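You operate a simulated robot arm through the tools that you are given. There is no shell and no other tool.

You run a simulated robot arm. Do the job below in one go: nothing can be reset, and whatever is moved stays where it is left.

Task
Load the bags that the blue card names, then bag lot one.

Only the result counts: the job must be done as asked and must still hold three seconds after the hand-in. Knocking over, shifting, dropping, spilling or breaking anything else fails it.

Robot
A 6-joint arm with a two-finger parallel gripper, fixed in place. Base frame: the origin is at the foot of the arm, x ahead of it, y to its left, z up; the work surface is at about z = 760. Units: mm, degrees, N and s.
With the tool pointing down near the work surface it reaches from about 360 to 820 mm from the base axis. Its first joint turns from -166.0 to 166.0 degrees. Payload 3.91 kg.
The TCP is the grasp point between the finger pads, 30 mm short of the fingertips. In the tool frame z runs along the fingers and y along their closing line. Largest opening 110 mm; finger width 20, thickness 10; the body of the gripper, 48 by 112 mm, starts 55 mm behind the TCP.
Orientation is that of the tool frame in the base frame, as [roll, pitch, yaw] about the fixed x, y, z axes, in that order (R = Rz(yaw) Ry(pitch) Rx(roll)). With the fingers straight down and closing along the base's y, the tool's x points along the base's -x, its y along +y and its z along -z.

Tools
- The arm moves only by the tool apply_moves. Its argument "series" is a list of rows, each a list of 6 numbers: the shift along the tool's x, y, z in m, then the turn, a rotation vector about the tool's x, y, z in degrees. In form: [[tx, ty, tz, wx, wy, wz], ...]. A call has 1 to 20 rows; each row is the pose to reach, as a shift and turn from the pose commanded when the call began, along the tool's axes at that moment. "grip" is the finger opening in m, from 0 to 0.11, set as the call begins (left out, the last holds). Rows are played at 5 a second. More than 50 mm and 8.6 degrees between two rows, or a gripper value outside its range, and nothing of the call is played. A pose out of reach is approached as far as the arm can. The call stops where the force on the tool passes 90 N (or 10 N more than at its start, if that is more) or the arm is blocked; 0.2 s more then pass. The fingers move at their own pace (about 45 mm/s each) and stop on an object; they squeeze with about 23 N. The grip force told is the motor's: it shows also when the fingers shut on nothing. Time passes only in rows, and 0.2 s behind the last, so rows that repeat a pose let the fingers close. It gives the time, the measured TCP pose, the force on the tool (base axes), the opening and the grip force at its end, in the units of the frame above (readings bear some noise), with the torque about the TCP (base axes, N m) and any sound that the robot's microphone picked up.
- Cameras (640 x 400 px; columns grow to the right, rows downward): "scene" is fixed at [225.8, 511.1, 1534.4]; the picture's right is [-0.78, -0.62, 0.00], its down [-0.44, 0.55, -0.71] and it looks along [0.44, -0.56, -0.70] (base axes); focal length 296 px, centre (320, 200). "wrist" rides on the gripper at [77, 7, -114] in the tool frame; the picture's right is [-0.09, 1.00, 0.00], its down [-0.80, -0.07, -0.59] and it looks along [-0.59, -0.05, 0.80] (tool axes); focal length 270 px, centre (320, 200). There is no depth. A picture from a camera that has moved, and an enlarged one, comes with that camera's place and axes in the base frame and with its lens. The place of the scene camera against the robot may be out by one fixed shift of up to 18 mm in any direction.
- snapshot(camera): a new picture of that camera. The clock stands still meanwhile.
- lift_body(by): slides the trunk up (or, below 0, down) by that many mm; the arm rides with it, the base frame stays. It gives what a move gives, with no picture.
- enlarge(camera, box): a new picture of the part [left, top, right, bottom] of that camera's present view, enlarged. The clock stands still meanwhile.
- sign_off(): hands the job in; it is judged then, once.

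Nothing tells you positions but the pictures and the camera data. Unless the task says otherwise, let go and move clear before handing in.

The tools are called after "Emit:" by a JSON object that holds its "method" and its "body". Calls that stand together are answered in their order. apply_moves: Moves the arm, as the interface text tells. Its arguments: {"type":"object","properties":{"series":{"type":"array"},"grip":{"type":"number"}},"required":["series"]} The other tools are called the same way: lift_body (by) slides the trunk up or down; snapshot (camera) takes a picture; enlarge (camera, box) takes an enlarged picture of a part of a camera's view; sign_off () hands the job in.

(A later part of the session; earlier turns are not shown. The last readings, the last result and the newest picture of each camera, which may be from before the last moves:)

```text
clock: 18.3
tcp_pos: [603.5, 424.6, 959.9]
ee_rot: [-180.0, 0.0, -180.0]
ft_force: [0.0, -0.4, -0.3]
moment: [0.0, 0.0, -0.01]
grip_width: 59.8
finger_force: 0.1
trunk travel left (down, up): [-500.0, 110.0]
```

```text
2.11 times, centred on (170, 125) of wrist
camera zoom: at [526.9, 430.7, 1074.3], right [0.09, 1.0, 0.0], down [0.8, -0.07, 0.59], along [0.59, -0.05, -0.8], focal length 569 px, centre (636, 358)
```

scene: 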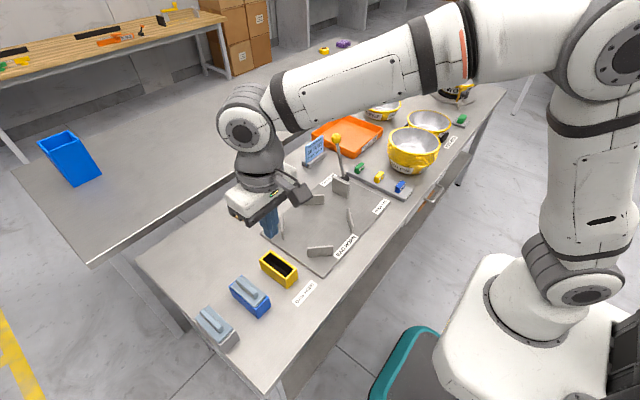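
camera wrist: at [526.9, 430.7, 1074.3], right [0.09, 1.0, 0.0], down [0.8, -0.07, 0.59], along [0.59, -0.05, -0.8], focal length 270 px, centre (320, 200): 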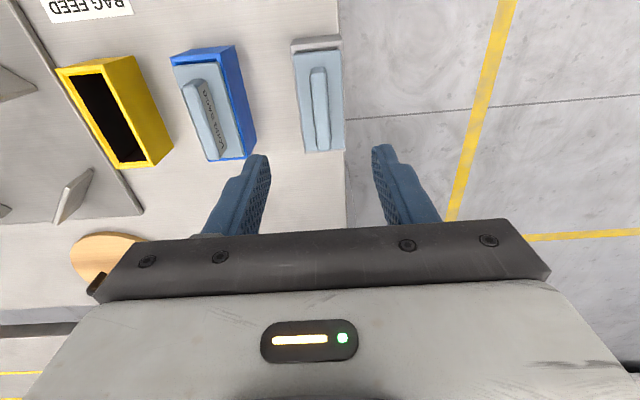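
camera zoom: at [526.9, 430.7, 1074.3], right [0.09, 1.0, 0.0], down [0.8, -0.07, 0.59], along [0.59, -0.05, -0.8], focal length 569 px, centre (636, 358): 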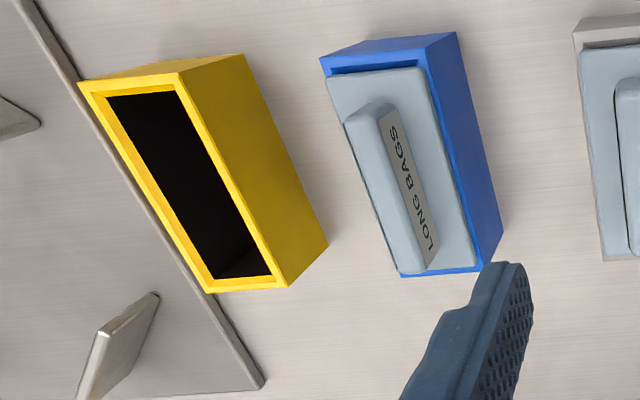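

The handle is 13 mm wide, centred at about (606, 425.3) with its top at z≈837, and the feed is at about (608.5, 207). I'll descend over the handle, stopping just above the cap.

Emit:
{"method": "apply_moves", "body": {"series": [[-0.0025, 0.0007, 0.03, 0, 0, 0], [-0.0025, 0.0007, 0.06, 0, 0, 0], [-0.0025, 0.0007, 0.085, 0, 0, 0], [-0.0025, 0.0007, 0.1, 0, 0, 0], [-0.0025, 0.0007, 0.108, 0, 0, 0], [-0.0025, 0.0007, 0.108, 0, 0, 0]], "grip": 0.045}}

Emit:
{"method": "snapshot", "body": {"camera": "wrist"}}

Emit:
{"method": "enlarge", "body": {"camera": "wrist", "box": [240, 80, 400, 240]}}

Emit:
{"method": "enlarge", "body": {"camera": "scene", "box": [170, 260, 310, 370]}}

```text
clock: 19.7
tcp_pos: [605.9, 423.9, 852.4]
ee_rot: [180.0, 0.1, -179.9]
ft_force: [1.0, -0.5, 0.1]
moment: [-0.01, 0.01, 0.01]
grip_width: 44.8
finger_force: 0.0
trunk travel left (down, up): [-500.0, 110.0]
```

```text
taken
camera wrist: at [529.1, 430.8, 966.7], right [0.09, 1.0, 0.0], down [0.8, -0.07, 0.59], along [0.59, -0.05, -0.8], focal length 270 px, centre (320, 200)
```

wrist: 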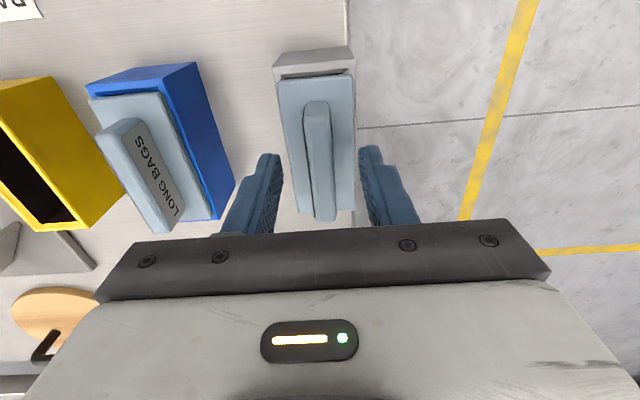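

```text
2.50 times, centred on (320, 160) of wrist
camera zoom: at [529.1, 430.8, 966.7], right [0.09, 1.0, 0.0], down [0.8, -0.07, 0.59], along [0.59, -0.05, -0.8], focal length 676 px, centre (320, 300)
```

zoom: 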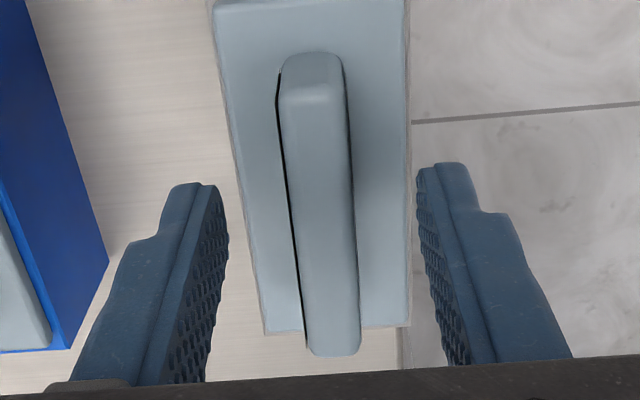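

```text
3.64 times, centred on (240, 315) of scene
camera zoom: at [225.8, 511.1, 1534.4], right [-0.78, -0.62, 0.0], down [-0.44, 0.55, -0.71], along [0.44, -0.56, -0.7], focal length 1078 px, centre (611, -218)
```

zoom: 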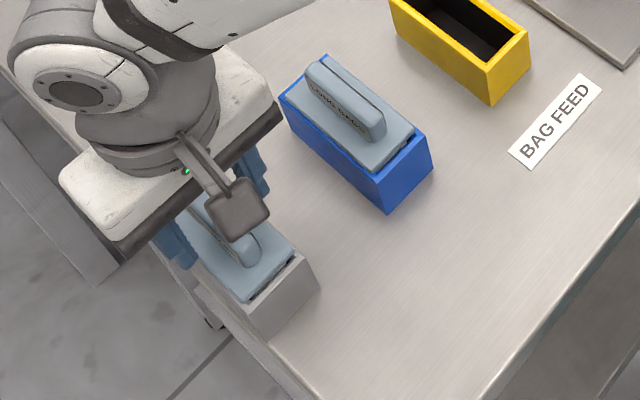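

Emit:
{"method": "apply_moves", "body": {"series": [[0, 0.0008, 0.003, 0, 0, 0], [0, 0.0008, 0.0055, 0, 0, 0], [0, 0.0008, 0.0055, 0, 0, 0]]}}

Emit:
{"method": "apply_moves", "body": {"series": [[0, 0, 0, 0, 0, 0], [0, 0, 0, 0, 0, 0], [0, 0, 0, 0, 0, 0], [0, 0, 0, 0, 0, 0], [0, 0, 0, 0, 0, 0]], "grip": 0.0}}

Emit:
{"method": "enlarge", "body": {"camera": "wrist", "box": [240, 80, 400, 240]}}

```text
clock: 20.5
tcp_pos: [605.0, 424.6, 847.2]
ee_rot: [180.0, 0.0, -179.9]
ft_force: [0.0, 0.1, -0.5]
moment: [0.01, 0.03, -0.01]
grip_width: 44.9
finger_force: 0.1
trunk travel left (down, up): [-500.0, 110.0]
```

```text
clock: 21.7
tcp_pos: [606.2, 424.8, 846.1]
ee_rot: [-180.0, 0.1, -179.9]
ft_force: [0.4, -0.7, 0.4]
moment: [-0.01, 0.0, -0.02]
grip_width: 13.3
finger_force: 23.1
trunk travel left (down, up): [-500.0, 110.0]
```

```text
2.50 times, centred on (320, 160) of wrist
camera zoom: at [529.2, 431.6, 961.3], right [0.09, 1.0, 0.0], down [0.8, -0.07, 0.59], along [0.59, -0.05, -0.8], focal length 676 px, centre (320, 300)
```

zoom: 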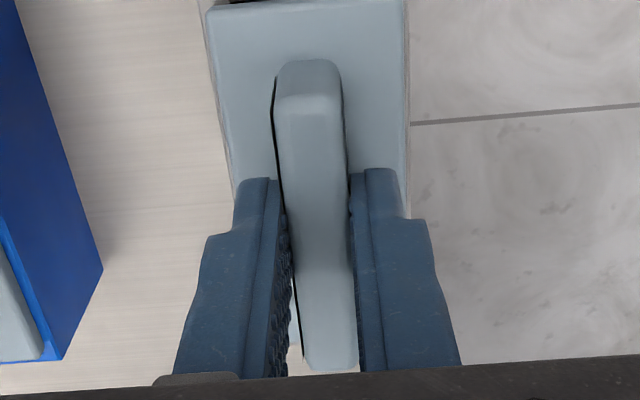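

The handle is gripped at 13.3 mm. I'll lift straight up by 115 mm.

Emit:
{"method": "apply_moves", "body": {"series": [[0, 0, -0.005, 0, 0, 0], [0, 0, -0.012, 0, 0, 0], [0, 0, -0.02, 0, 0, 0], [0, 0, -0.03, 0, 0, 0], [0, 0, -0.045, 0, 0, 0], [0, 0, -0.065, 0, 0, 0], [0, 0, -0.09, 0, 0, 0], [0, 0, -0.115, 0, 0, 0], [0, 0, -0.115, 0, 0, 0]]}}

Emit:
{"method": "snapshot", "body": {"camera": "wrist"}}

Emit:
{"method": "enlarge", "body": {"camera": "scene", "box": [150, 220, 330, 370]}}

```text
clock: 23.7
tcp_pos: [606.7, 425.3, 963.0]
ee_rot: [180.0, 0.1, 180.0]
ft_force: [0.0, -0.5, -1.7]
moment: [0.0, 0.0, 0.03]
grip_width: 13.3
finger_force: 23.0
trunk travel left (down, up): [-500.0, 110.0]
```

```text
taken
camera wrist: at [529.4, 431.5, 1077.3], right [0.09, 1.0, 0.0], down [0.8, -0.07, 0.59], along [0.59, -0.05, -0.8], focal length 270 px, centre (320, 200)
```

wrist: 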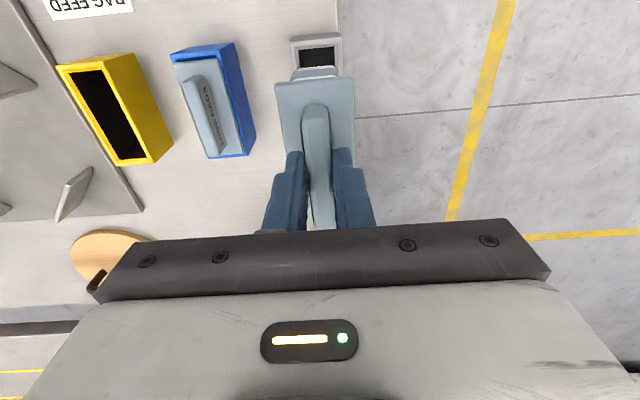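

```text
2.67 times, centred on (240, 295) of scene
camera zoom: at [225.8, 511.1, 1534.4], right [-0.78, -0.62, 0.0], down [-0.44, 0.55, -0.71], along [0.44, -0.56, -0.7], focal length 790 px, centre (533, -53)
```

zoom: 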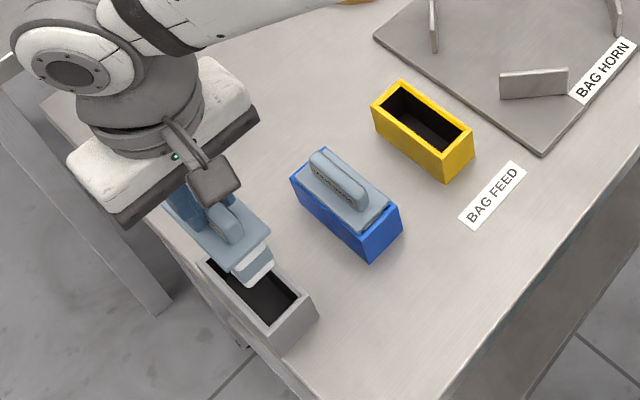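

The cartridge came out level. I'll zoom on the visible front edge of the grey box to use as an alignment reference, then move across to above the feed at the same height.

Emit:
{"method": "enlarge", "body": {"camera": "wrist", "box": [270, 20, 370, 90]}}

Emit:
{"method": "apply_moves", "body": {"series": [[0, -0.03, 0, 0, 0, 0], [0, -0.06, 0, 0, 0, 0], [0, -0.09, 0, 0, 0, 0], [0, -0.12, 0, 0, 0, 0], [0, -0.15, 0, 0, 0, 0], [0, -0.18, 0, 0, 0, 0], [0, -0.205, 0, 0, 0, 0], [0, -0.218, 0, 0, 0, 0], [0, -0.218, 0, 0, 0, 0], [0, -0.218, 0, 0, 0, 0]]}}

Emit:
{"method": "enlarge", "body": {"camera": "wrist", "box": [270, 20, 370, 90]}}

Emit:
{"method": "snapshot", "body": {"camera": "wrist"}}

```text
5.71 times, centred on (320, 55) of wrist
camera zoom: at [529.4, 431.5, 1077.3], right [0.09, 1.0, 0.0], down [0.8, -0.07, 0.59], along [0.59, -0.05, -0.8], focal length 1544 px, centre (320, 1029)
```

zoom: 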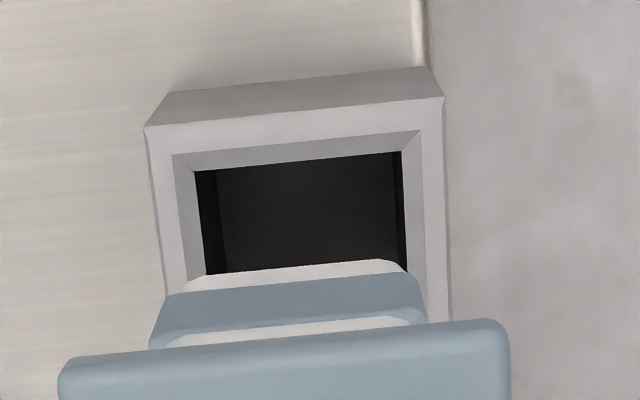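

```text
clock: 25.9
tcp_pos: [606.2, 208.1, 962.2]
ee_rot: [180.0, 0.0, -179.9]
ft_force: [0.0, -0.6, -0.7]
moment: [0.01, -0.02, 0.01]
grip_width: 13.6
finger_force: 22.5
trunk travel left (down, up): [-500.0, 110.0]
```

```text
5.71 times, centred on (320, 55) of wrist
camera zoom: at [529.1, 213.7, 1076.6], right [0.09, 1.0, 0.0], down [0.8, -0.07, 0.59], along [0.59, -0.05, -0.8], focal length 1544 px, centre (320, 1029)
```

zoom: 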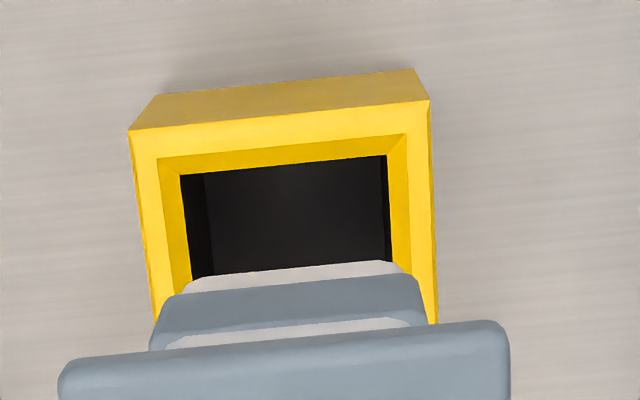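

```text
taken
camera wrist: at [529.1, 213.7, 1076.6], right [0.09, 1.0, 0.0], down [0.8, -0.07, 0.59], along [0.59, -0.05, -0.8], focal length 270 px, centre (320, 200)
```

wrist: 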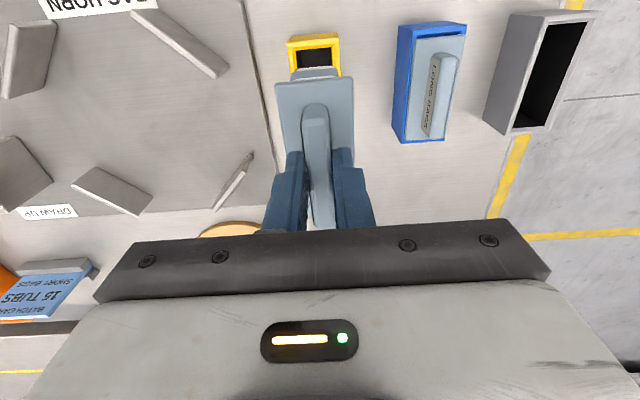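

The feed sits 2.4 mm further toward −y and 0.4 mm further toward +x than my offset. I'll correct that and check it against the grey-box reference.

Emit:
{"method": "apply_moves", "body": {"series": [[-0.0004, -0.0024, 0, 0, 0, 0], [-0.0004, -0.0024, 0, 0, 0, 0], [-0.0004, -0.0024, 0, 0, 0, 0]]}}

Emit:
{"method": "enlarge", "body": {"camera": "wrist", "box": [270, 20, 370, 90]}}

```text
clock: 26.7
tcp_pos: [605.4, 203.5, 962.3]
ee_rot: [180.0, 0.1, -179.9]
ft_force: [0.6, -0.1, -1.4]
moment: [0.0, 0.01, 0.0]
grip_width: 13.5
finger_force: 23.2
trunk travel left (down, up): [-500.0, 110.0]
```

```text
5.71 times, centred on (320, 55) of wrist
camera zoom: at [529.5, 211.2, 1076.6], right [0.09, 1.0, 0.0], down [0.8, -0.07, 0.59], along [0.59, -0.05, -0.8], focal length 1544 px, centre (320, 1029)
```

zoom: 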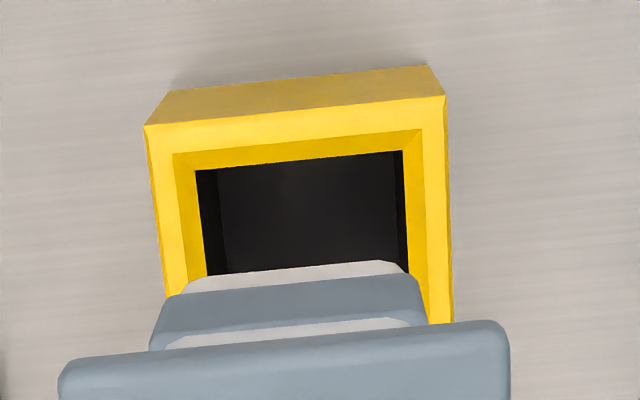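

The view now matches the reference to a pixel. I'll lower the cartridge straight into the feed.

Emit:
{"method": "apply_moves", "body": {"series": [[0, 0, 0.025, 0, 0, 0], [0, 0, 0.045, 0, 0, 0], [0, 0, 0.06, 0, 0, 0], [0, 0, 0.07, 0, 0, 0], [0, 0, 0.08, 0, 0, 0], [0, 0, 0.088, 0, 0, 0], [0, 0, 0.096, 0, 0, 0], [0, 0, 0.103, 0, 0, 0], [0, 0, 0.109, 0, 0, 0], [0, 0, 0.113, 0, 0, 0], [0, 0, 0.115, 0, 0, 0], [0, 0, 0.115, 0, 0, 0]]}}

Emit:
{"method": "snapshot", "body": {"camera": "wrist"}}

Emit:
{"method": "enlarge", "body": {"camera": "scene", "box": [200, 200, 350, 330]}}

```text
clock: 29.3
tcp_pos: [606.2, 204.9, 847.1]
ee_rot: [180.0, 0.0, -180.0]
ft_force: [1.2, 0.4, -1.7]
moment: [0.01, -0.03, 0.06]
grip_width: 13.3
finger_force: 22.8
trunk travel left (down, up): [-500.0, 110.0]
```

```text
taken
camera wrist: at [529.6, 211.2, 961.4], right [0.09, 1.0, 0.0], down [0.8, -0.07, 0.59], along [0.59, -0.05, -0.8], focal length 270 px, centre (320, 200)
```

wrist: 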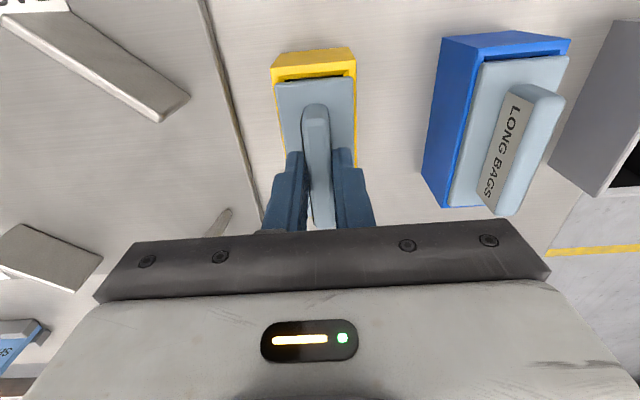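

```text
3.08 times, centred on (275, 265) of scene
camera zoom: at [225.8, 511.1, 1534.4], right [-0.78, -0.62, 0.0], down [-0.44, 0.55, -0.71], along [0.44, -0.56, -0.7], focal length 912 px, centre (458, 0)
```

zoom: 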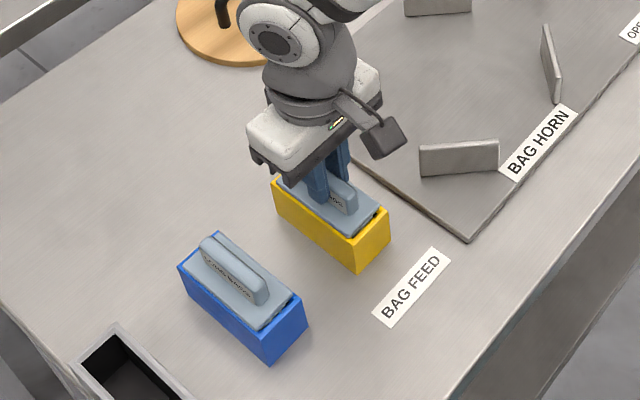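

The cartridge is seated in the feed. I'll release it and rise.

Emit:
{"method": "apply_moves", "body": {"series": [[0, 0, 0, 0, 0, 0], [0, 0, 0, 0, 0, 0], [0, 0, 0, 0, 0, 0], [0, 0, 0, 0, 0, 0]], "grip": 0.045}}

Emit:
{"method": "apply_moves", "body": {"series": [[0, 0, -0.03, 0, 0, 0], [0, 0, -0.07, 0, 0, 0], [0, 0, -0.11, 0, 0, 0], [0, 0, -0.15, 0, 0, 0], [0, 0, -0.18, 0, 0, 0], [0, 0, -0.18, 0, 0, 0]]}}

Emit:
{"method": "snapshot", "body": {"camera": "wrist"}}

Emit:
{"method": "enlarge", "body": {"camera": "scene", "box": [180, 150, 420, 330]}}

```text
clock: 30.3
tcp_pos: [605.7, 204.5, 846.8]
ee_rot: [180.0, -0.1, -180.0]
ft_force: [0.8, -0.1, -0.5]
moment: [-0.02, 0.03, -0.01]
grip_width: 44.9
finger_force: 0.1
trunk travel left (down, up): [-500.0, 110.0]
```

```text
clock: 31.7
tcp_pos: [606.5, 204.2, 1026.8]
ee_rot: [-180.0, 0.1, -180.0]
ft_force: [0.0, -0.3, 0.4]
moment: [0.0, -0.02, 0.02]
grip_width: 44.8
finger_force: 0.1
trunk travel left (down, up): [-500.0, 110.0]
```

```text
taken
camera wrist: at [530.0, 211.5, 1141.7], right [0.09, 1.0, 0.0], down [0.8, -0.07, 0.59], along [0.59, -0.05, -0.8], focal length 270 px, centre (320, 200)
```

wrist: 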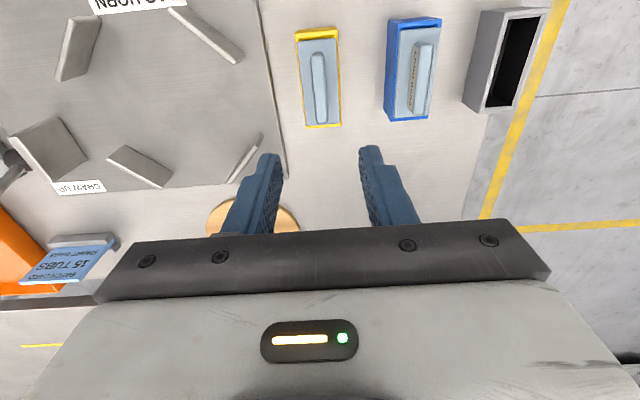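

```text
2.22 times, centred on (300, 240) of scene
camera zoom: at [225.8, 511.1, 1534.4], right [-0.78, -0.62, 0.0], down [-0.44, 0.55, -0.71], along [0.44, -0.56, -0.7], focal length 659 px, centre (364, 111)
```

zoom: 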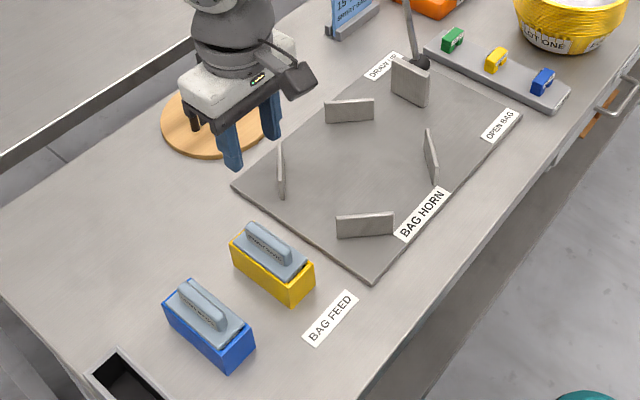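

Short bags are now in the feed. The lever pivots at about (664, −203, 817), with its knob at about (710, −206, 970), leaning toward DRAW UP. I'll close the fingers and go behind the knob so I can push it toward OPEN BAG.

Emit:
{"method": "apply_moves", "body": {"series": [[-0.0149, -0.041, -0.0033, 0, 0, 0], [-0.0298, -0.082, -0.0066, 0, 0, 0], [-0.0447, -0.123, -0.0099, 0, 0, 0], [-0.0596, -0.164, -0.0132, 0, 0, 0], [-0.0745, -0.205, -0.0165, 0, 0, 0], [-0.0894, -0.246, -0.0198, 0, 0, 0], [-0.1043, -0.287, -0.0231, 0, 0, 0], [-0.1192, -0.328, -0.0264, 0, 0, 0], [-0.1341, -0.369, -0.0297, 0, 0, 0], [-0.149, -0.41, -0.033, 0, 0, 0], [-0.149, -0.41, -0.033, 0, 0, 0]], "grip": 0.0}}

Emit:
{"method": "snapshot", "body": {"camera": "wrist"}}

Emit:
{"method": "snapshot", "body": {"camera": "scene"}}

Emit:
{"method": "enlarge", "body": {"camera": "scene", "box": [260, 80, 400, 200]}}

```text
clock: 34.1
tcp_pos: [754.6, -205.8, 1060.4]
ee_rot: [-180.0, 0.0, -179.8]
ft_force: [-1.2, 0.8, -0.3]
moment: [0.01, -0.03, -0.03]
grip_width: 0.0
finger_force: 22.9
trunk travel left (down, up): [-500.0, 110.0]
```

```text
taken
camera wrist: at [678.7, -198.7, 1174.6], right [0.09, 1.0, 0.0], down [0.8, -0.07, 0.59], along [0.59, -0.05, -0.8], focal length 270 px, centre (320, 200)
```

wrist: 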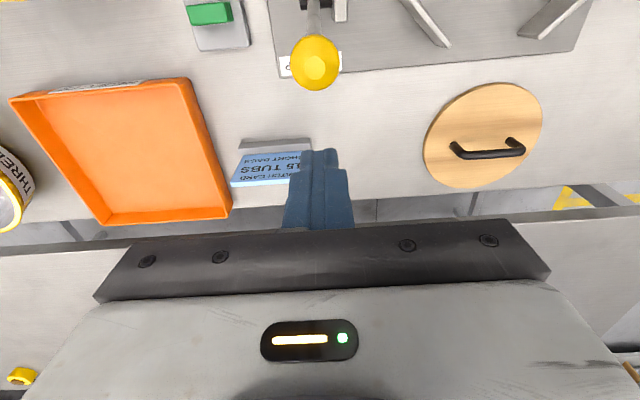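

```text
taken
```

scene: 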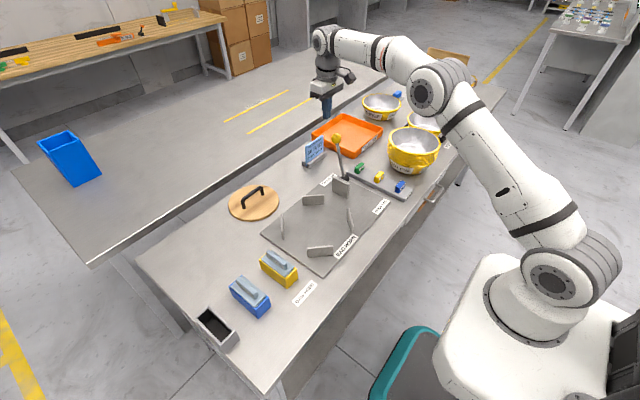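

```text
3.33 times, centred on (330, 140) of scene
camera zoom: at [225.8, 511.1, 1534.4], right [-0.78, -0.62, 0.0], down [-0.44, 0.55, -0.71], along [0.44, -0.56, -0.7], focal length 988 px, centre (287, 400)
```

zoom: 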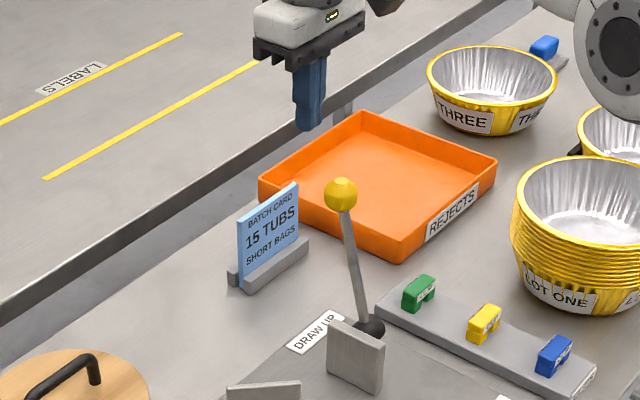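

I'll lower the closed fingers behind the knob and make a first short push toward the robot.

Emit:
{"method": "apply_moves", "body": {"series": [[0, 0, 0.04, 0, 0, 0], [0, 0, 0.08, 0, 0, 0], [0, 0, 0.115, 0, 0, 0], [0.01, 0, 0.115, 0, 0, 0], [0.02, 0, 0.115, 0, 0, 0], [0.027, 0, 0.115, 0, 0, 0], [0.034, 0, 0.115, 0, 0, 0], [0.04, 0, 0.115, 0, 0, 0], [0.04, 0, 0.115, 0, 0, 0]]}}

Emit:
{"method": "snapshot", "body": {"camera": "wrist"}}

Emit:
{"method": "enlarge", "body": {"camera": "scene", "box": [260, 80, 400, 200]}}

```text
clock: 36.1
tcp_pos: [716.7, -203.8, 944.3]
ee_rot: [180.0, 0.0, 180.0]
ft_force: [0.7, -0.3, 0.8]
moment: [0.0, 0.01, 0.01]
grip_width: 0.0
finger_force: 22.8
trunk travel left (down, up): [-500.0, 110.0]
```

```text
taken
camera wrist: at [638.9, -198.8, 1059.4], right [0.09, 1.0, 0.0], down [0.8, -0.07, 0.59], along [0.59, -0.05, -0.8], focal length 270 px, centre (320, 200)
```

wrist: 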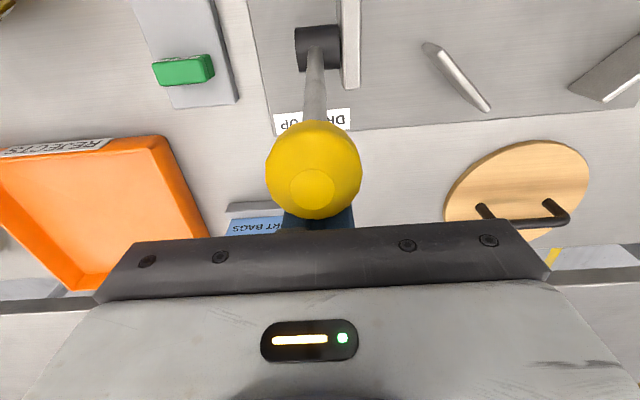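

```text
3.33 times, centred on (330, 140) of scene
camera zoom: at [225.8, 511.1, 1534.4], right [-0.78, -0.62, 0.0], down [-0.44, 0.55, -0.71], along [0.44, -0.56, -0.7], focal length 988 px, centre (287, 400)
```

zoom: 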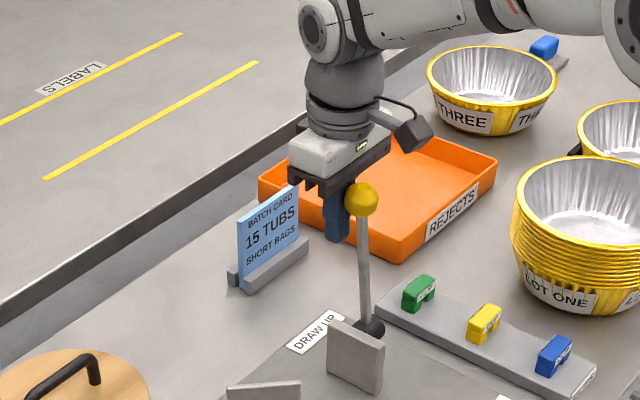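

Emit:
{"method": "apply_moves", "body": {"series": [[0.01, 0, 0, 0, 0, 0], [0.02, 0, 0, 0, 0, 0], [0.03, 0, 0, 0, 0, 0], [0.04, 0, 0, 0, 0, 0], [0.05, 0, 0, 0, 0, 0], [0.06, 0, 0, 0, 0, 0], [0.07, 0, 0, 0, 0, 0], [0.08, 0, 0, 0, 0, 0], [0.08, 0, 0, 0, 0, 0]]}}

Emit:
{"method": "snapshot", "body": {"camera": "wrist"}}

Emit:
{"method": "enlarge", "body": {"camera": "scene", "box": [250, 100, 430, 280]}}

```text
clock: 38.1
tcp_pos: [635.7, -205.7, 945.3]
ee_rot: [179.9, 0.1, 180.0]
ft_force: [-0.4, 0.7, -0.7]
moment: [0.03, 0.0, -0.02]
grip_width: 0.1
finger_force: 22.8
trunk travel left (down, up): [-500.0, 110.0]
```

```text
taken
camera wrist: at [559.2, -199.1, 1059.4], right [0.09, 1.0, 0.0], down [0.8, -0.07, 0.59], along [0.59, -0.05, -0.8], focal length 270 px, centre (320, 200)
```

wrist: 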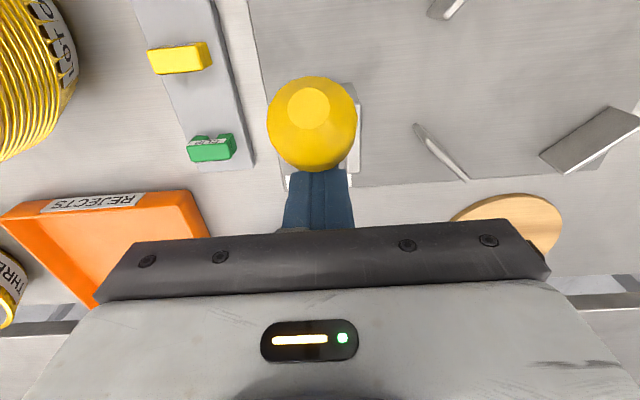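

```text
2.22 times, centred on (340, 190) of scene
camera zoom: at [225.8, 511.1, 1534.4], right [-0.78, -0.62, 0.0], down [-0.44, 0.55, -0.71], along [0.44, -0.56, -0.7], focal length 659 px, centre (276, 222)
```

zoom: 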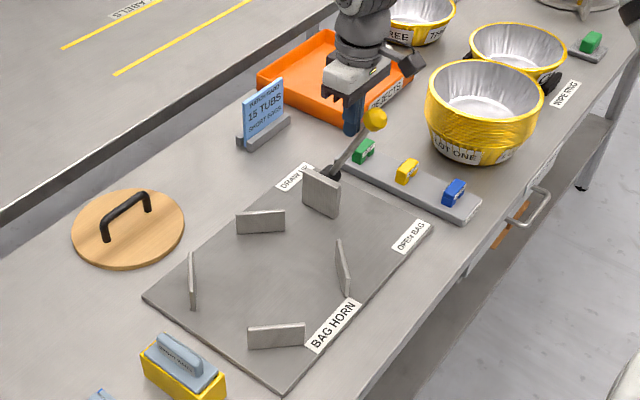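

Emit:
{"method": "apply_moves", "body": {"series": [[0.008, 0, 0.003, 0, 0, 0], [0.016, 0, 0.006, 0, 0, 0], [0.024, 0, 0.009, 0, 0, 0], [0.032, 0, 0.012, 0, 0, 0], [0.04, 0, 0.015, 0, 0, 0], [0.048, 0, 0.018, 0, 0, 0], [0.048, 0, 0.018, 0, 0, 0]]}}

Emit:
{"method": "snapshot", "body": {"camera": "wrist"}}

Emit:
{"method": "enlarge", "body": {"camera": "scene", "box": [250, 100, 430, 280]}}

```text
clock: 39.7
tcp_pos: [596.1, -204.9, 930.7]
ee_rot: [-179.6, 1.1, -179.9]
ft_force: [46.0, 6.1, 31.7]
moment: [0.53, -1.1, 0.33]
grip_width: 0.0
finger_force: 22.6
trunk travel left (down, up): [-500.0, 110.0]
```

```text
taken
camera wrist: at [517.5, -197.7, 1043.9], right [0.09, 1.0, -0.01], down [0.79, -0.07, 0.61], along [0.6, -0.06, -0.79], focal length 270 px, centre (320, 200)
```

wrist: 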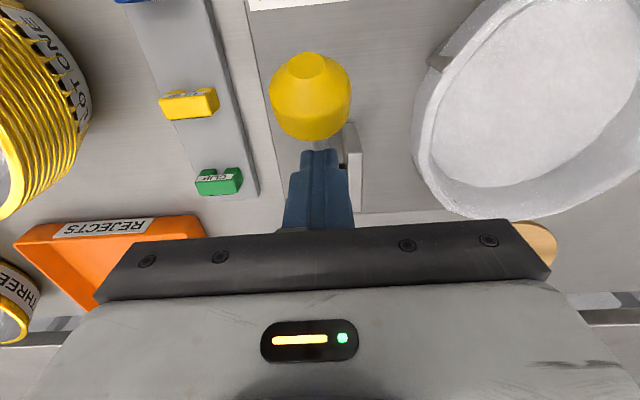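

```text
2.22 times, centred on (340, 190) of scene
camera zoom: at [225.8, 511.1, 1534.4], right [-0.78, -0.62, 0.0], down [-0.44, 0.55, -0.71], along [0.44, -0.56, -0.7], focal length 659 px, centre (276, 222)
```

zoom: 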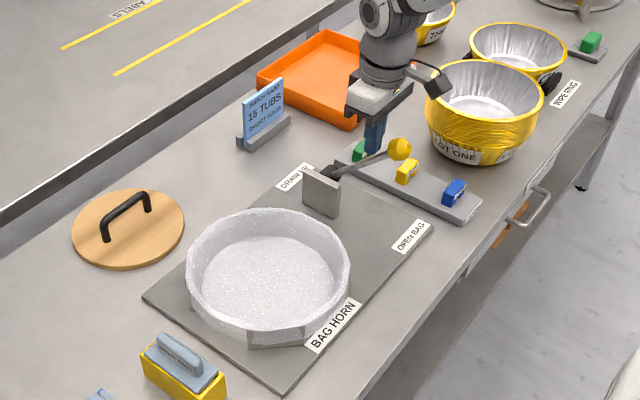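

The lever has reached its stop and a bag has opened in the horn. I'll back away from the lever and go up.

Emit:
{"method": "apply_moves", "body": {"series": [[-0.012, 0, 0, 0, 0, 0], [-0.025, 0, 0, 0, 0, 0], [-0.045, 0, -0.02, 0, 0, 0], [-0.055, 0, -0.06, 0, 0, 0], [-0.055, 0, -0.1, 0, 0, 0], [-0.055, 0, -0.145, 0, 0, 0], [-0.055, 0, -0.19, 0, 0, 0], [-0.055, 0, -0.23, 0, 0, 0], [-0.055, 0, -0.23, 0, 0, 0]]}}

Emit:
{"method": "snapshot", "body": {"camera": "wrist"}}

Emit:
{"method": "snapshot", "body": {"camera": "scene"}}

Emit:
{"method": "enlarge", "body": {"camera": "scene", "box": [250, 100, 430, 280]}}

```text
clock: 41.7
tcp_pos: [643.7, -204.8, 1158.7]
ee_rot: [-180.0, -0.2, -179.8]
ft_force: [-0.6, 0.3, 0.0]
moment: [0.01, 0.04, 0.0]
grip_width: 0.3
finger_force: 23.3
trunk travel left (down, up): [-500.0, 110.0]
```

```text
taken
camera wrist: at [565.9, -198.5, 1272.1], right [0.09, 1.0, 0.0], down [0.8, -0.07, 0.59], along [0.59, -0.05, -0.8], focal length 270 px, centre (320, 200)
```

wrist: 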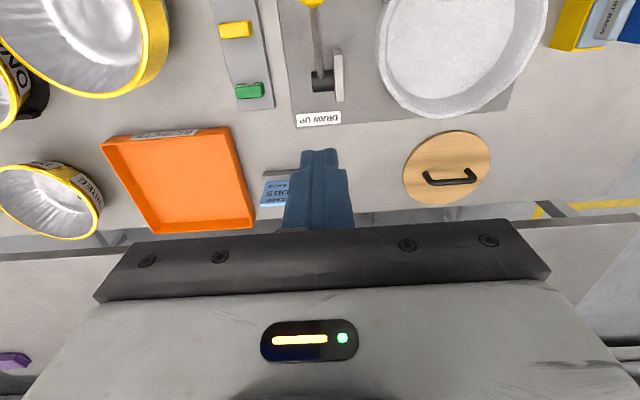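

```text
taken
```

scene: 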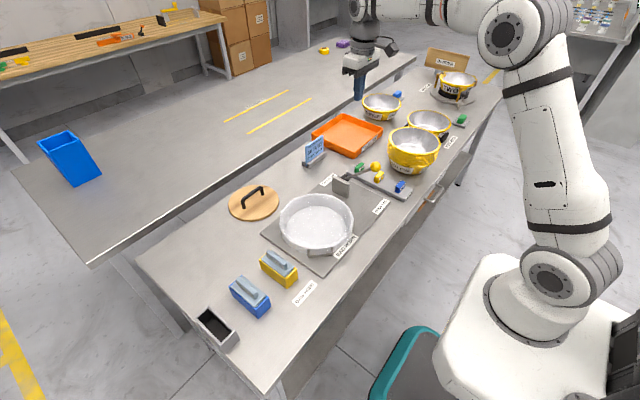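

```text
2.22 times, centred on (340, 190) of scene
camera zoom: at [225.8, 511.1, 1534.4], right [-0.78, -0.62, 0.0], down [-0.44, 0.55, -0.71], along [0.44, -0.56, -0.7], focal length 659 px, centre (276, 222)
```

zoom: 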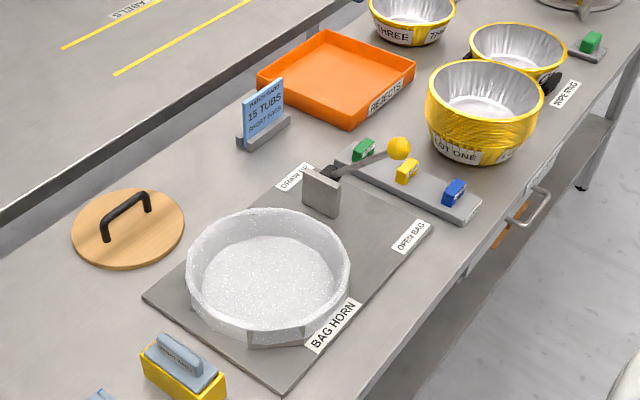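

The bag stays open with the lever at OPEN BAG. Next I'll move above the +y side of the lot-one rim, at about (542, −417), to measure the stack.

Emit:
{"method": "apply_moves", "body": {"series": [[0.017, -0.0353, 0.0097, 0, 0, 0], [0.034, -0.0707, 0.0193, 0, 0, 0], [0.051, -0.106, 0.029, 0, 0, 0], [0.068, -0.1413, 0.0387, 0, 0, 0], [0.085, -0.1767, 0.0483, 0, 0, 0], [0.102, -0.212, 0.058, 0, 0, 0], [0.102, -0.212, 0.058, 0, 0, 0]], "grip": 0.07}}

Emit:
{"method": "snapshot", "body": {"camera": "wrist"}}

Emit:
{"method": "enlarge", "body": {"camera": "wrist", "box": [120, 20, 420, 210]}}

```text
clock: 43.3
tcp_pos: [540.1, -417.8, 1099.2]
ee_rot: [-180.0, 0.0, -180.0]
ft_force: [-0.2, 0.2, -0.4]
moment: [0.01, 0.02, 0.01]
grip_width: 69.7
finger_force: 0.0
trunk travel left (down, up): [-500.0, 110.0]
```

```text
taken
camera wrist: at [463.8, -411.4, 1214.0], right [0.09, 1.0, 0.0], down [0.8, -0.07, 0.59], along [0.59, -0.05, -0.8], focal length 270 px, centre (320, 200)
```

wrist: 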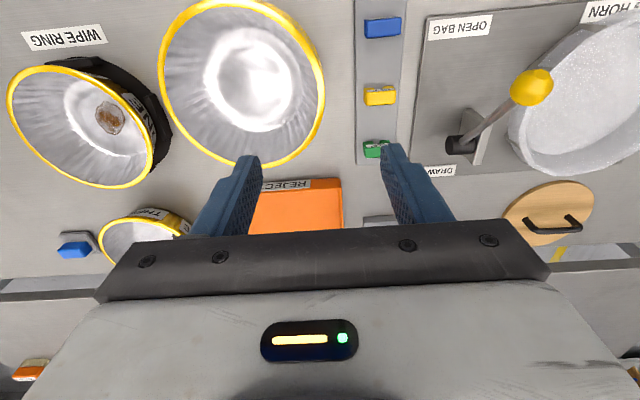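

```text
2.11 times, centred on (270, 115) of wrist
camera zoom: at [463.8, -411.4, 1214.0], right [0.09, 1.0, 0.0], down [0.8, -0.07, 0.59], along [0.59, -0.05, -0.8], focal length 569 px, centre (425, 379)
```

zoom: 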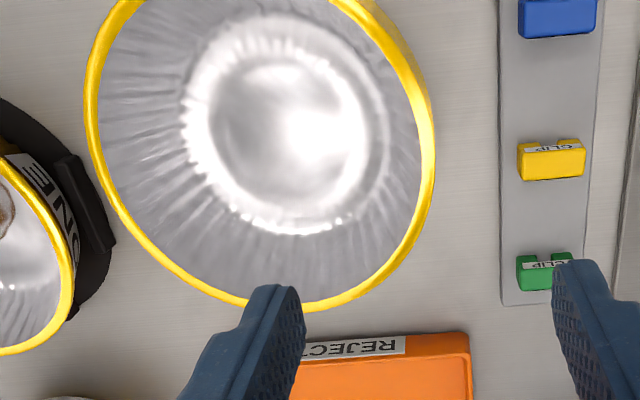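

The stack is centred at about (550, −508), with its rim at z≈868, radius≈97, and walls tapering about 25°. A tilted pinch grip will be needed. First I'll look at the opened bag from above to check clearances.

Emit:
{"method": "apply_moves", "body": {"series": [[0, 0.045, 0, 0, 0, 0], [0, 0.09, 0, 0, 0, 0], [0, 0.135, 0, 0, 0, 0], [0, 0.18, 0, 0, 0, 0], [0, 0.225, 0, 0, 0, 0], [0, 0.27, 0, 0, 0, 0], [0, 0.315, 0, 0, 0, 0], [0, 0.36, 0, 0, 0, 0], [0, 0.405, 0, 0, 0, 0], [0, 0.42, 0, 0, 0, 0], [0, 0.42, 0, 0, 0, 0]]}}

Emit:
{"method": "snapshot", "body": {"camera": "wrist"}}

Emit:
{"method": "enlarge", "body": {"camera": "wrist", "box": [180, 10, 460, 190]}}

Emit:
{"method": "enlarge", "body": {"camera": "scene", "box": [260, 180, 380, 280]}}

```text
clock: 45.7
tcp_pos: [540.7, 3.6, 1099.9]
ee_rot: [-179.9, 0.1, -179.9]
ft_force: [-0.1, -0.1, 0.5]
moment: [0.0, 0.0, 0.0]
grip_width: 70.2
finger_force: 0.1
trunk travel left (down, up): [-500.0, 110.0]
```

```text
taken
camera wrist: at [464.5, 9.4, 1214.0], right [0.09, 1.0, 0.0], down [0.8, -0.07, 0.59], along [0.59, -0.05, -0.8], focal length 270 px, centre (320, 200)
```

wrist: 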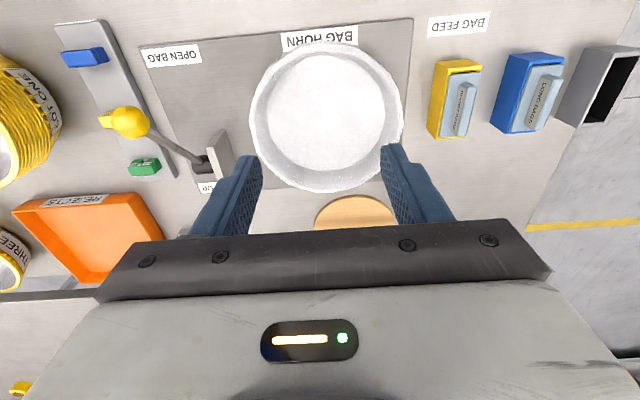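

```text
2.22 times, centred on (320, 100) of wrist
camera zoom: at [464.5, 9.4, 1214.0], right [0.09, 1.0, 0.0], down [0.8, -0.07, 0.59], along [0.59, -0.05, -0.8], focal length 601 px, centre (320, 422)
```

zoom: 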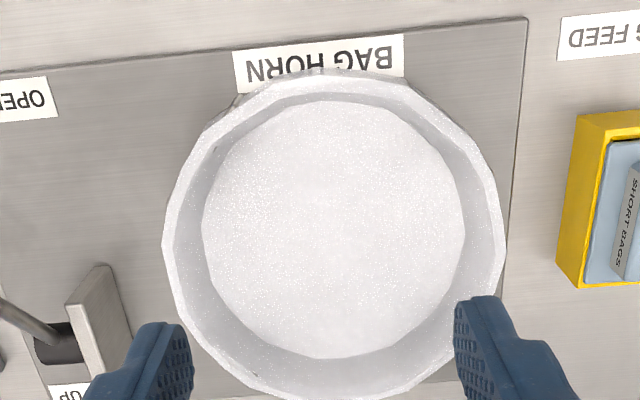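

```text
4.00 times, centred on (320, 230) of scene
camera zoom: at [225.8, 511.1, 1534.4], right [-0.78, -0.62, 0.0], down [-0.44, 0.55, -0.71], along [0.44, -0.56, -0.7], focal length 1186 px, centre (320, 80)
```

zoom: 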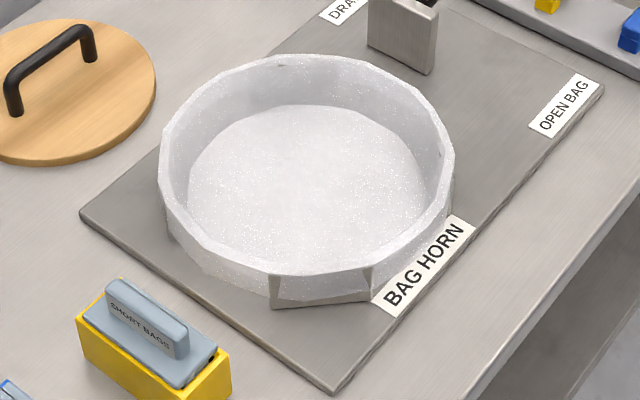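

The bag floor is centred at about (627, 6.5) with radius≈98, and its wall top is at z≈810, so the stack fits with room to spare. I'll go back to the stack at lower height and measure rim and wall precisely.

Emit:
{"method": "apply_moves", "body": {"series": [[0, -0.045, 0, 0, 0, 0], [0, -0.09, 0, 0, 0, 0], [0, -0.135, 0, 0, 0, 0], [0, -0.18, 0, 0, 0, 0], [0, -0.225, 0, 0, 0, 0], [0, -0.27, 0, 0, 0, 0], [0, -0.315, 0.01, 0, 0, 0], [0, -0.35, 0.03, 0, 0, 0], [0, -0.385, 0.05, 0, 0, 0], [0, -0.41, 0.08, 0, 0, 0], [0, -0.41, 0.115, 0, 0, 0], [0, -0.41, 0.115, 0, 0, 0]]}}

Emit:
{"method": "snapshot", "body": {"camera": "wrist"}}

Emit:
{"method": "enlarge", "body": {"camera": "wrist", "box": [80, 0, 400, 210]}}

```text
clock: 48.3
tcp_pos: [541.0, -406.0, 983.5]
ee_rot: [-179.9, 0.0, -179.9]
ft_force: [0.3, 0.6, 0.2]
moment: [-0.03, -0.03, 0.01]
grip_width: 70.0
finger_force: 0.0
trunk travel left (down, up): [-500.0, 110.0]
```

```text
taken
camera wrist: at [464.3, -400.7, 1098.4], right [0.09, 1.0, 0.0], down [0.8, -0.07, 0.59], along [0.59, -0.05, -0.8], focal length 270 px, centre (320, 200)
```

wrist: 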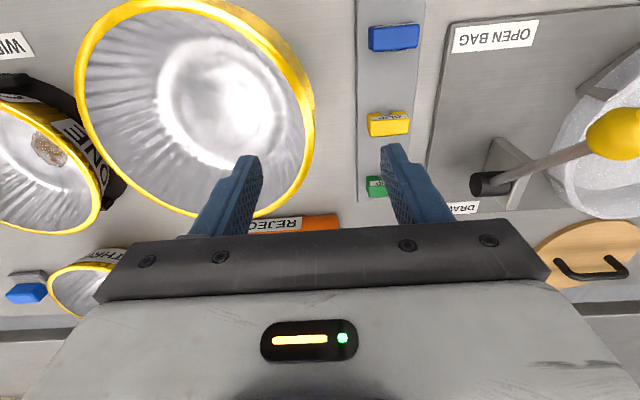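

```text
1.90 times, centred on (240, 105) of wrist
camera zoom: at [464.3, -400.7, 1098.4], right [0.09, 1.0, 0.0], down [0.8, -0.07, 0.59], along [0.59, -0.05, -0.8], focal length 515 px, centre (472, 381)
```

zoom: 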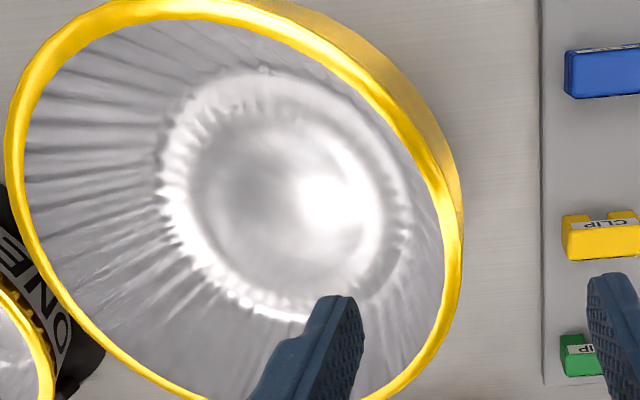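

The rim is centred at (550.5, −510.5) with radius≈98.5 and z≈868, and the wall taper is about 21.5°. I'll tilt the gripper 23° and go to a pre-grasp straddling the +y wall.

Emit:
{"method": "apply_moves", "body": {"series": [[-0.002, 0.005, 0.0, 6, 0, 0], [-0.004, 0.01, 0.01, 12, 0, 0], [-0.006, 0.0165, 0.025, 18, 0, 0], [-0.0095, 0.0165, 0.04, 23, 0, 0], [-0.0095, 0.0165, 0.04, 23, 0, 0]], "grip": 0.05}}

Emit:
{"method": "snapshot", "body": {"camera": "wrist"}}

Emit:
{"method": "enlarge", "body": {"camera": "scene", "box": [340, 80, 480, 190]}}

```text
clock: 49.5
tcp_pos: [551.1, -390.8, 944.8]
ee_rot: [-157.0, 0.0, -179.9]
ft_force: [-1.1, -0.3, 0.4]
moment: [-0.03, 0.01, 0.0]
grip_width: 50.2
finger_force: 0.0
trunk travel left (down, up): [-500.0, 110.0]
```

```text
taken
camera wrist: at [473.9, -339.8, 1046.7], right [0.09, 0.92, -0.39], down [0.8, 0.17, 0.57], along [0.59, -0.36, -0.72], focal length 270 px, centre (320, 200)
```

wrist: 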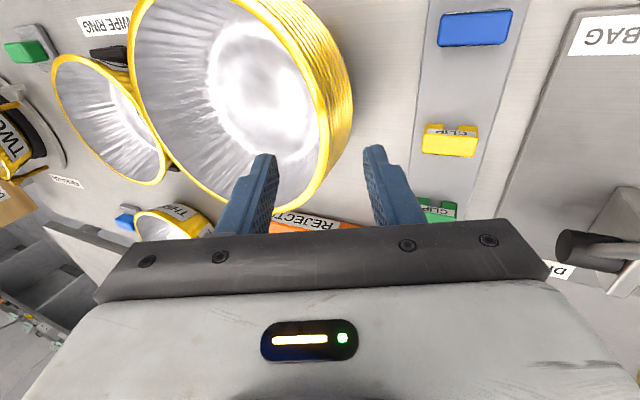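

```text
3.64 times, centred on (410, 135) of scene
camera zoom: at [225.8, 511.1, 1534.4], right [-0.78, -0.62, 0.0], down [-0.44, 0.55, -0.71], along [0.44, -0.56, -0.7], focal length 1078 px, centre (-7, 436)
```

zoom: 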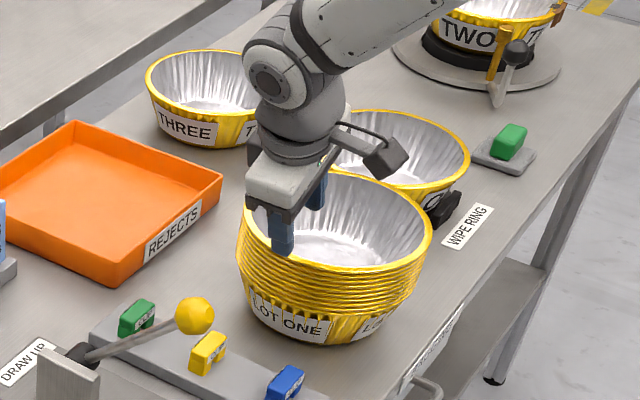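

Emit:
{"method": "apply_moves", "body": {"series": [[0.0005, 0.0155, 0, 0, 0, 0], [0.0005, 0.0155, 0.016, 0, 0, 0], [0.0005, 0.0155, 0.033, 0, 0, 0], [0.0005, 0.0155, 0.033, 0, 0, 0]]}}

Emit:
{"method": "snapshot", "body": {"camera": "wrist"}}

Emit:
{"method": "enlarge", "body": {"camera": "wrist", "box": [220, 80, 420, 240]}}

Emit:
{"method": "enlarge", "body": {"camera": "scene", "box": [370, 100, 450, 180]}}

```text
clock: 50.5
tcp_pos: [549.6, -389.7, 907.8]
ee_rot: [-157.0, 0.1, -180.0]
ft_force: [0.6, 0.6, -0.3]
moment: [0.01, 0.0, 0.0]
grip_width: 50.4
finger_force: 0.0
trunk travel left (down, up): [-500.0, 110.0]
```

```text
taken
camera wrist: at [473.4, -338.5, 1010.6], right [0.09, 0.92, -0.39], down [0.8, 0.17, 0.57], along [0.59, -0.36, -0.72], focal length 270 px, centre (320, 200)
```

wrist: 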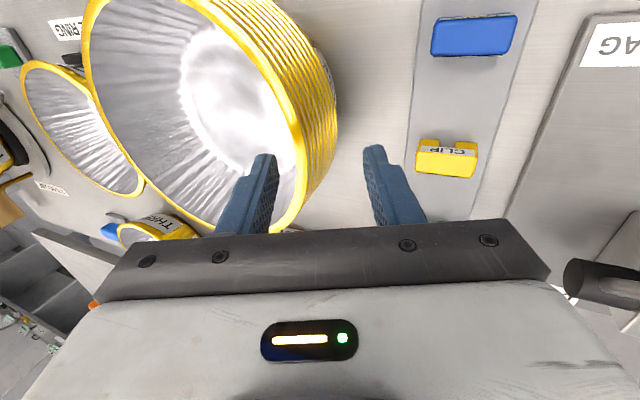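

```text
2.50 times, centred on (320, 160) of wrist
camera zoom: at [473.4, -338.5, 1010.6], right [0.09, 0.92, -0.39], down [0.8, 0.17, 0.57], along [0.59, -0.36, -0.72], focal length 676 px, centre (320, 300)
```

zoom: 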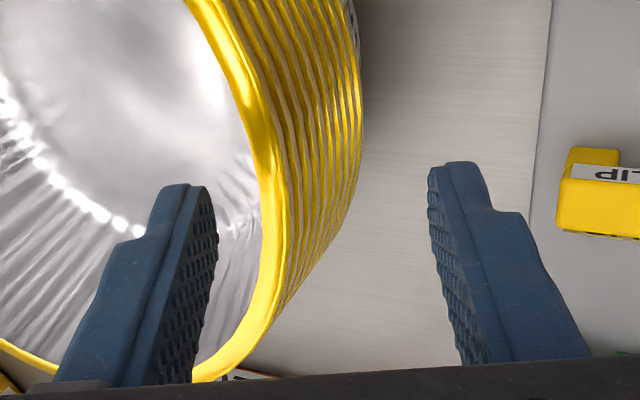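

```text
5.00 times, centred on (410, 140) of scene
camera zoom: at [225.8, 511.1, 1534.4], right [-0.78, -0.62, 0.0], down [-0.44, 0.55, -0.71], along [0.44, -0.56, -0.7], focal length 1482 px, centre (-130, 500)
```

zoom: 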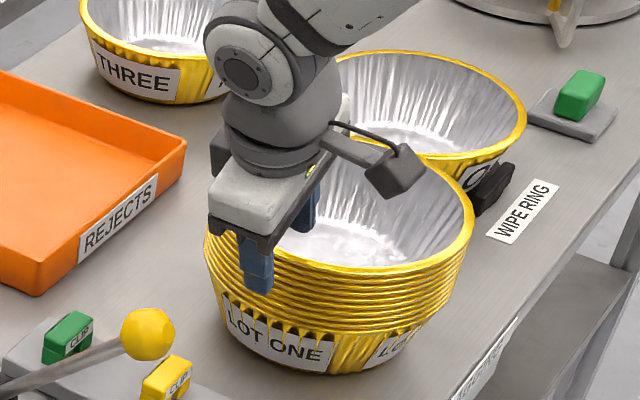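

The tips straddle the wall correctly, slightly biased outward, which is the safe direction. I'll slide in along the wall by 56 mm.

Emit:
{"method": "apply_moves", "body": {"series": [[0, 0, 0.015, 0, 0, 0], [0, 0, 0.03, 0, 0, 0], [0, 0, 0.042, 0, 0, 0], [0, 0, 0.05, 0, 0, 0], [0, 0, 0.056, 0, 0, 0], [0, 0, 0.056, 0, 0, 0]]}}

Emit:
{"method": "enlarge", "body": {"camera": "wrist", "box": [220, 80, 420, 240]}}

Emit:
{"method": "enlarge", "body": {"camera": "scene", "box": [370, 100, 450, 180]}}

```text
clock: 51.9
tcp_pos: [549.7, -411.2, 855.8]
ee_rot: [-157.0, 0.0, -180.0]
ft_force: [-0.8, 0.0, 0.5]
moment: [0.05, 0.03, 0.02]
grip_width: 50.1
finger_force: 0.1
trunk travel left (down, up): [-500.0, 110.0]
```

```text
2.50 times, centred on (320, 160) of wrist
camera zoom: at [473.3, -360.5, 958.8], right [0.09, 0.92, -0.39], down [0.8, 0.17, 0.57], along [0.59, -0.36, -0.72], focal length 676 px, centre (320, 300)
```

zoom: 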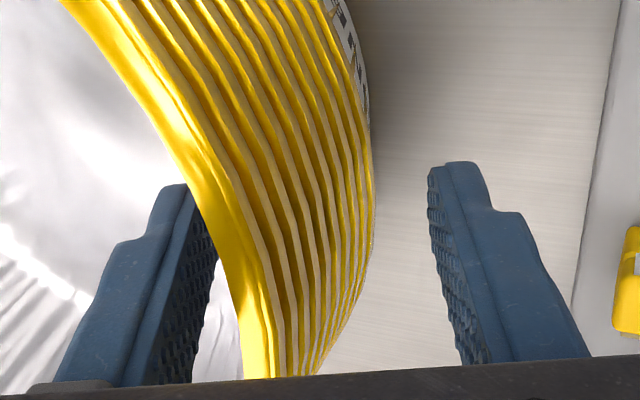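

```text
5.00 times, centred on (410, 140) of scene
camera zoom: at [225.8, 511.1, 1534.4], right [-0.78, -0.62, 0.0], down [-0.44, 0.55, -0.71], along [0.44, -0.56, -0.7], focal length 1482 px, centre (-130, 500)
```

zoom: 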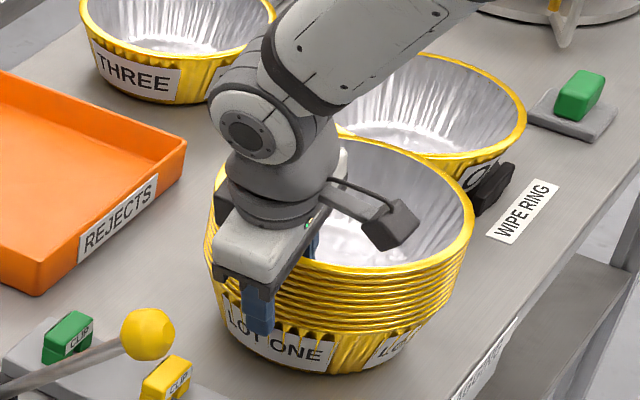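

Emit:
{"method": "apply_moves", "body": {"series": [[0, 0, 0, 0, 0, 0], [0, 0, 0, 0, 0, 0], [0, 0, 0, 0, 0, 0]], "grip": 0.028}}

Emit:
{"method": "enlarge", "body": {"camera": "wrist", "box": [220, 80, 420, 240]}}

```text
clock: 52.7
tcp_pos: [549.4, -410.6, 855.9]
ee_rot: [-156.9, 0.1, 180.0]
ft_force: [0.3, 0.1, 0.2]
moment: [-0.02, -0.01, -0.01]
grip_width: 28.1
finger_force: 0.3
trunk travel left (down, up): [-500.0, 110.0]
```

```text
2.50 times, centred on (320, 160) of wrist
camera zoom: at [473.3, -360.4, 958.8], right [0.09, 0.92, -0.39], down [0.8, 0.17, 0.57], along [0.59, -0.36, -0.72], focal length 676 px, centre (320, 300)
```

zoom: 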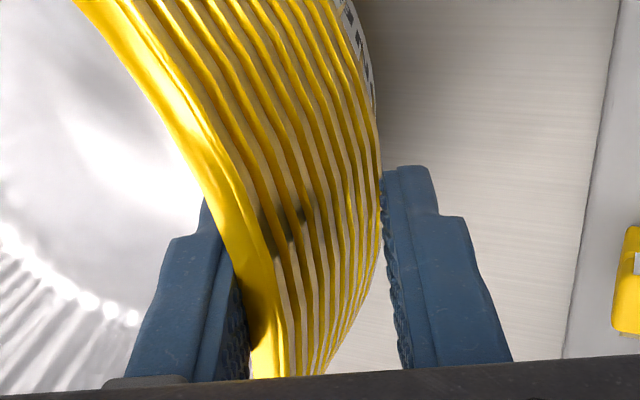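

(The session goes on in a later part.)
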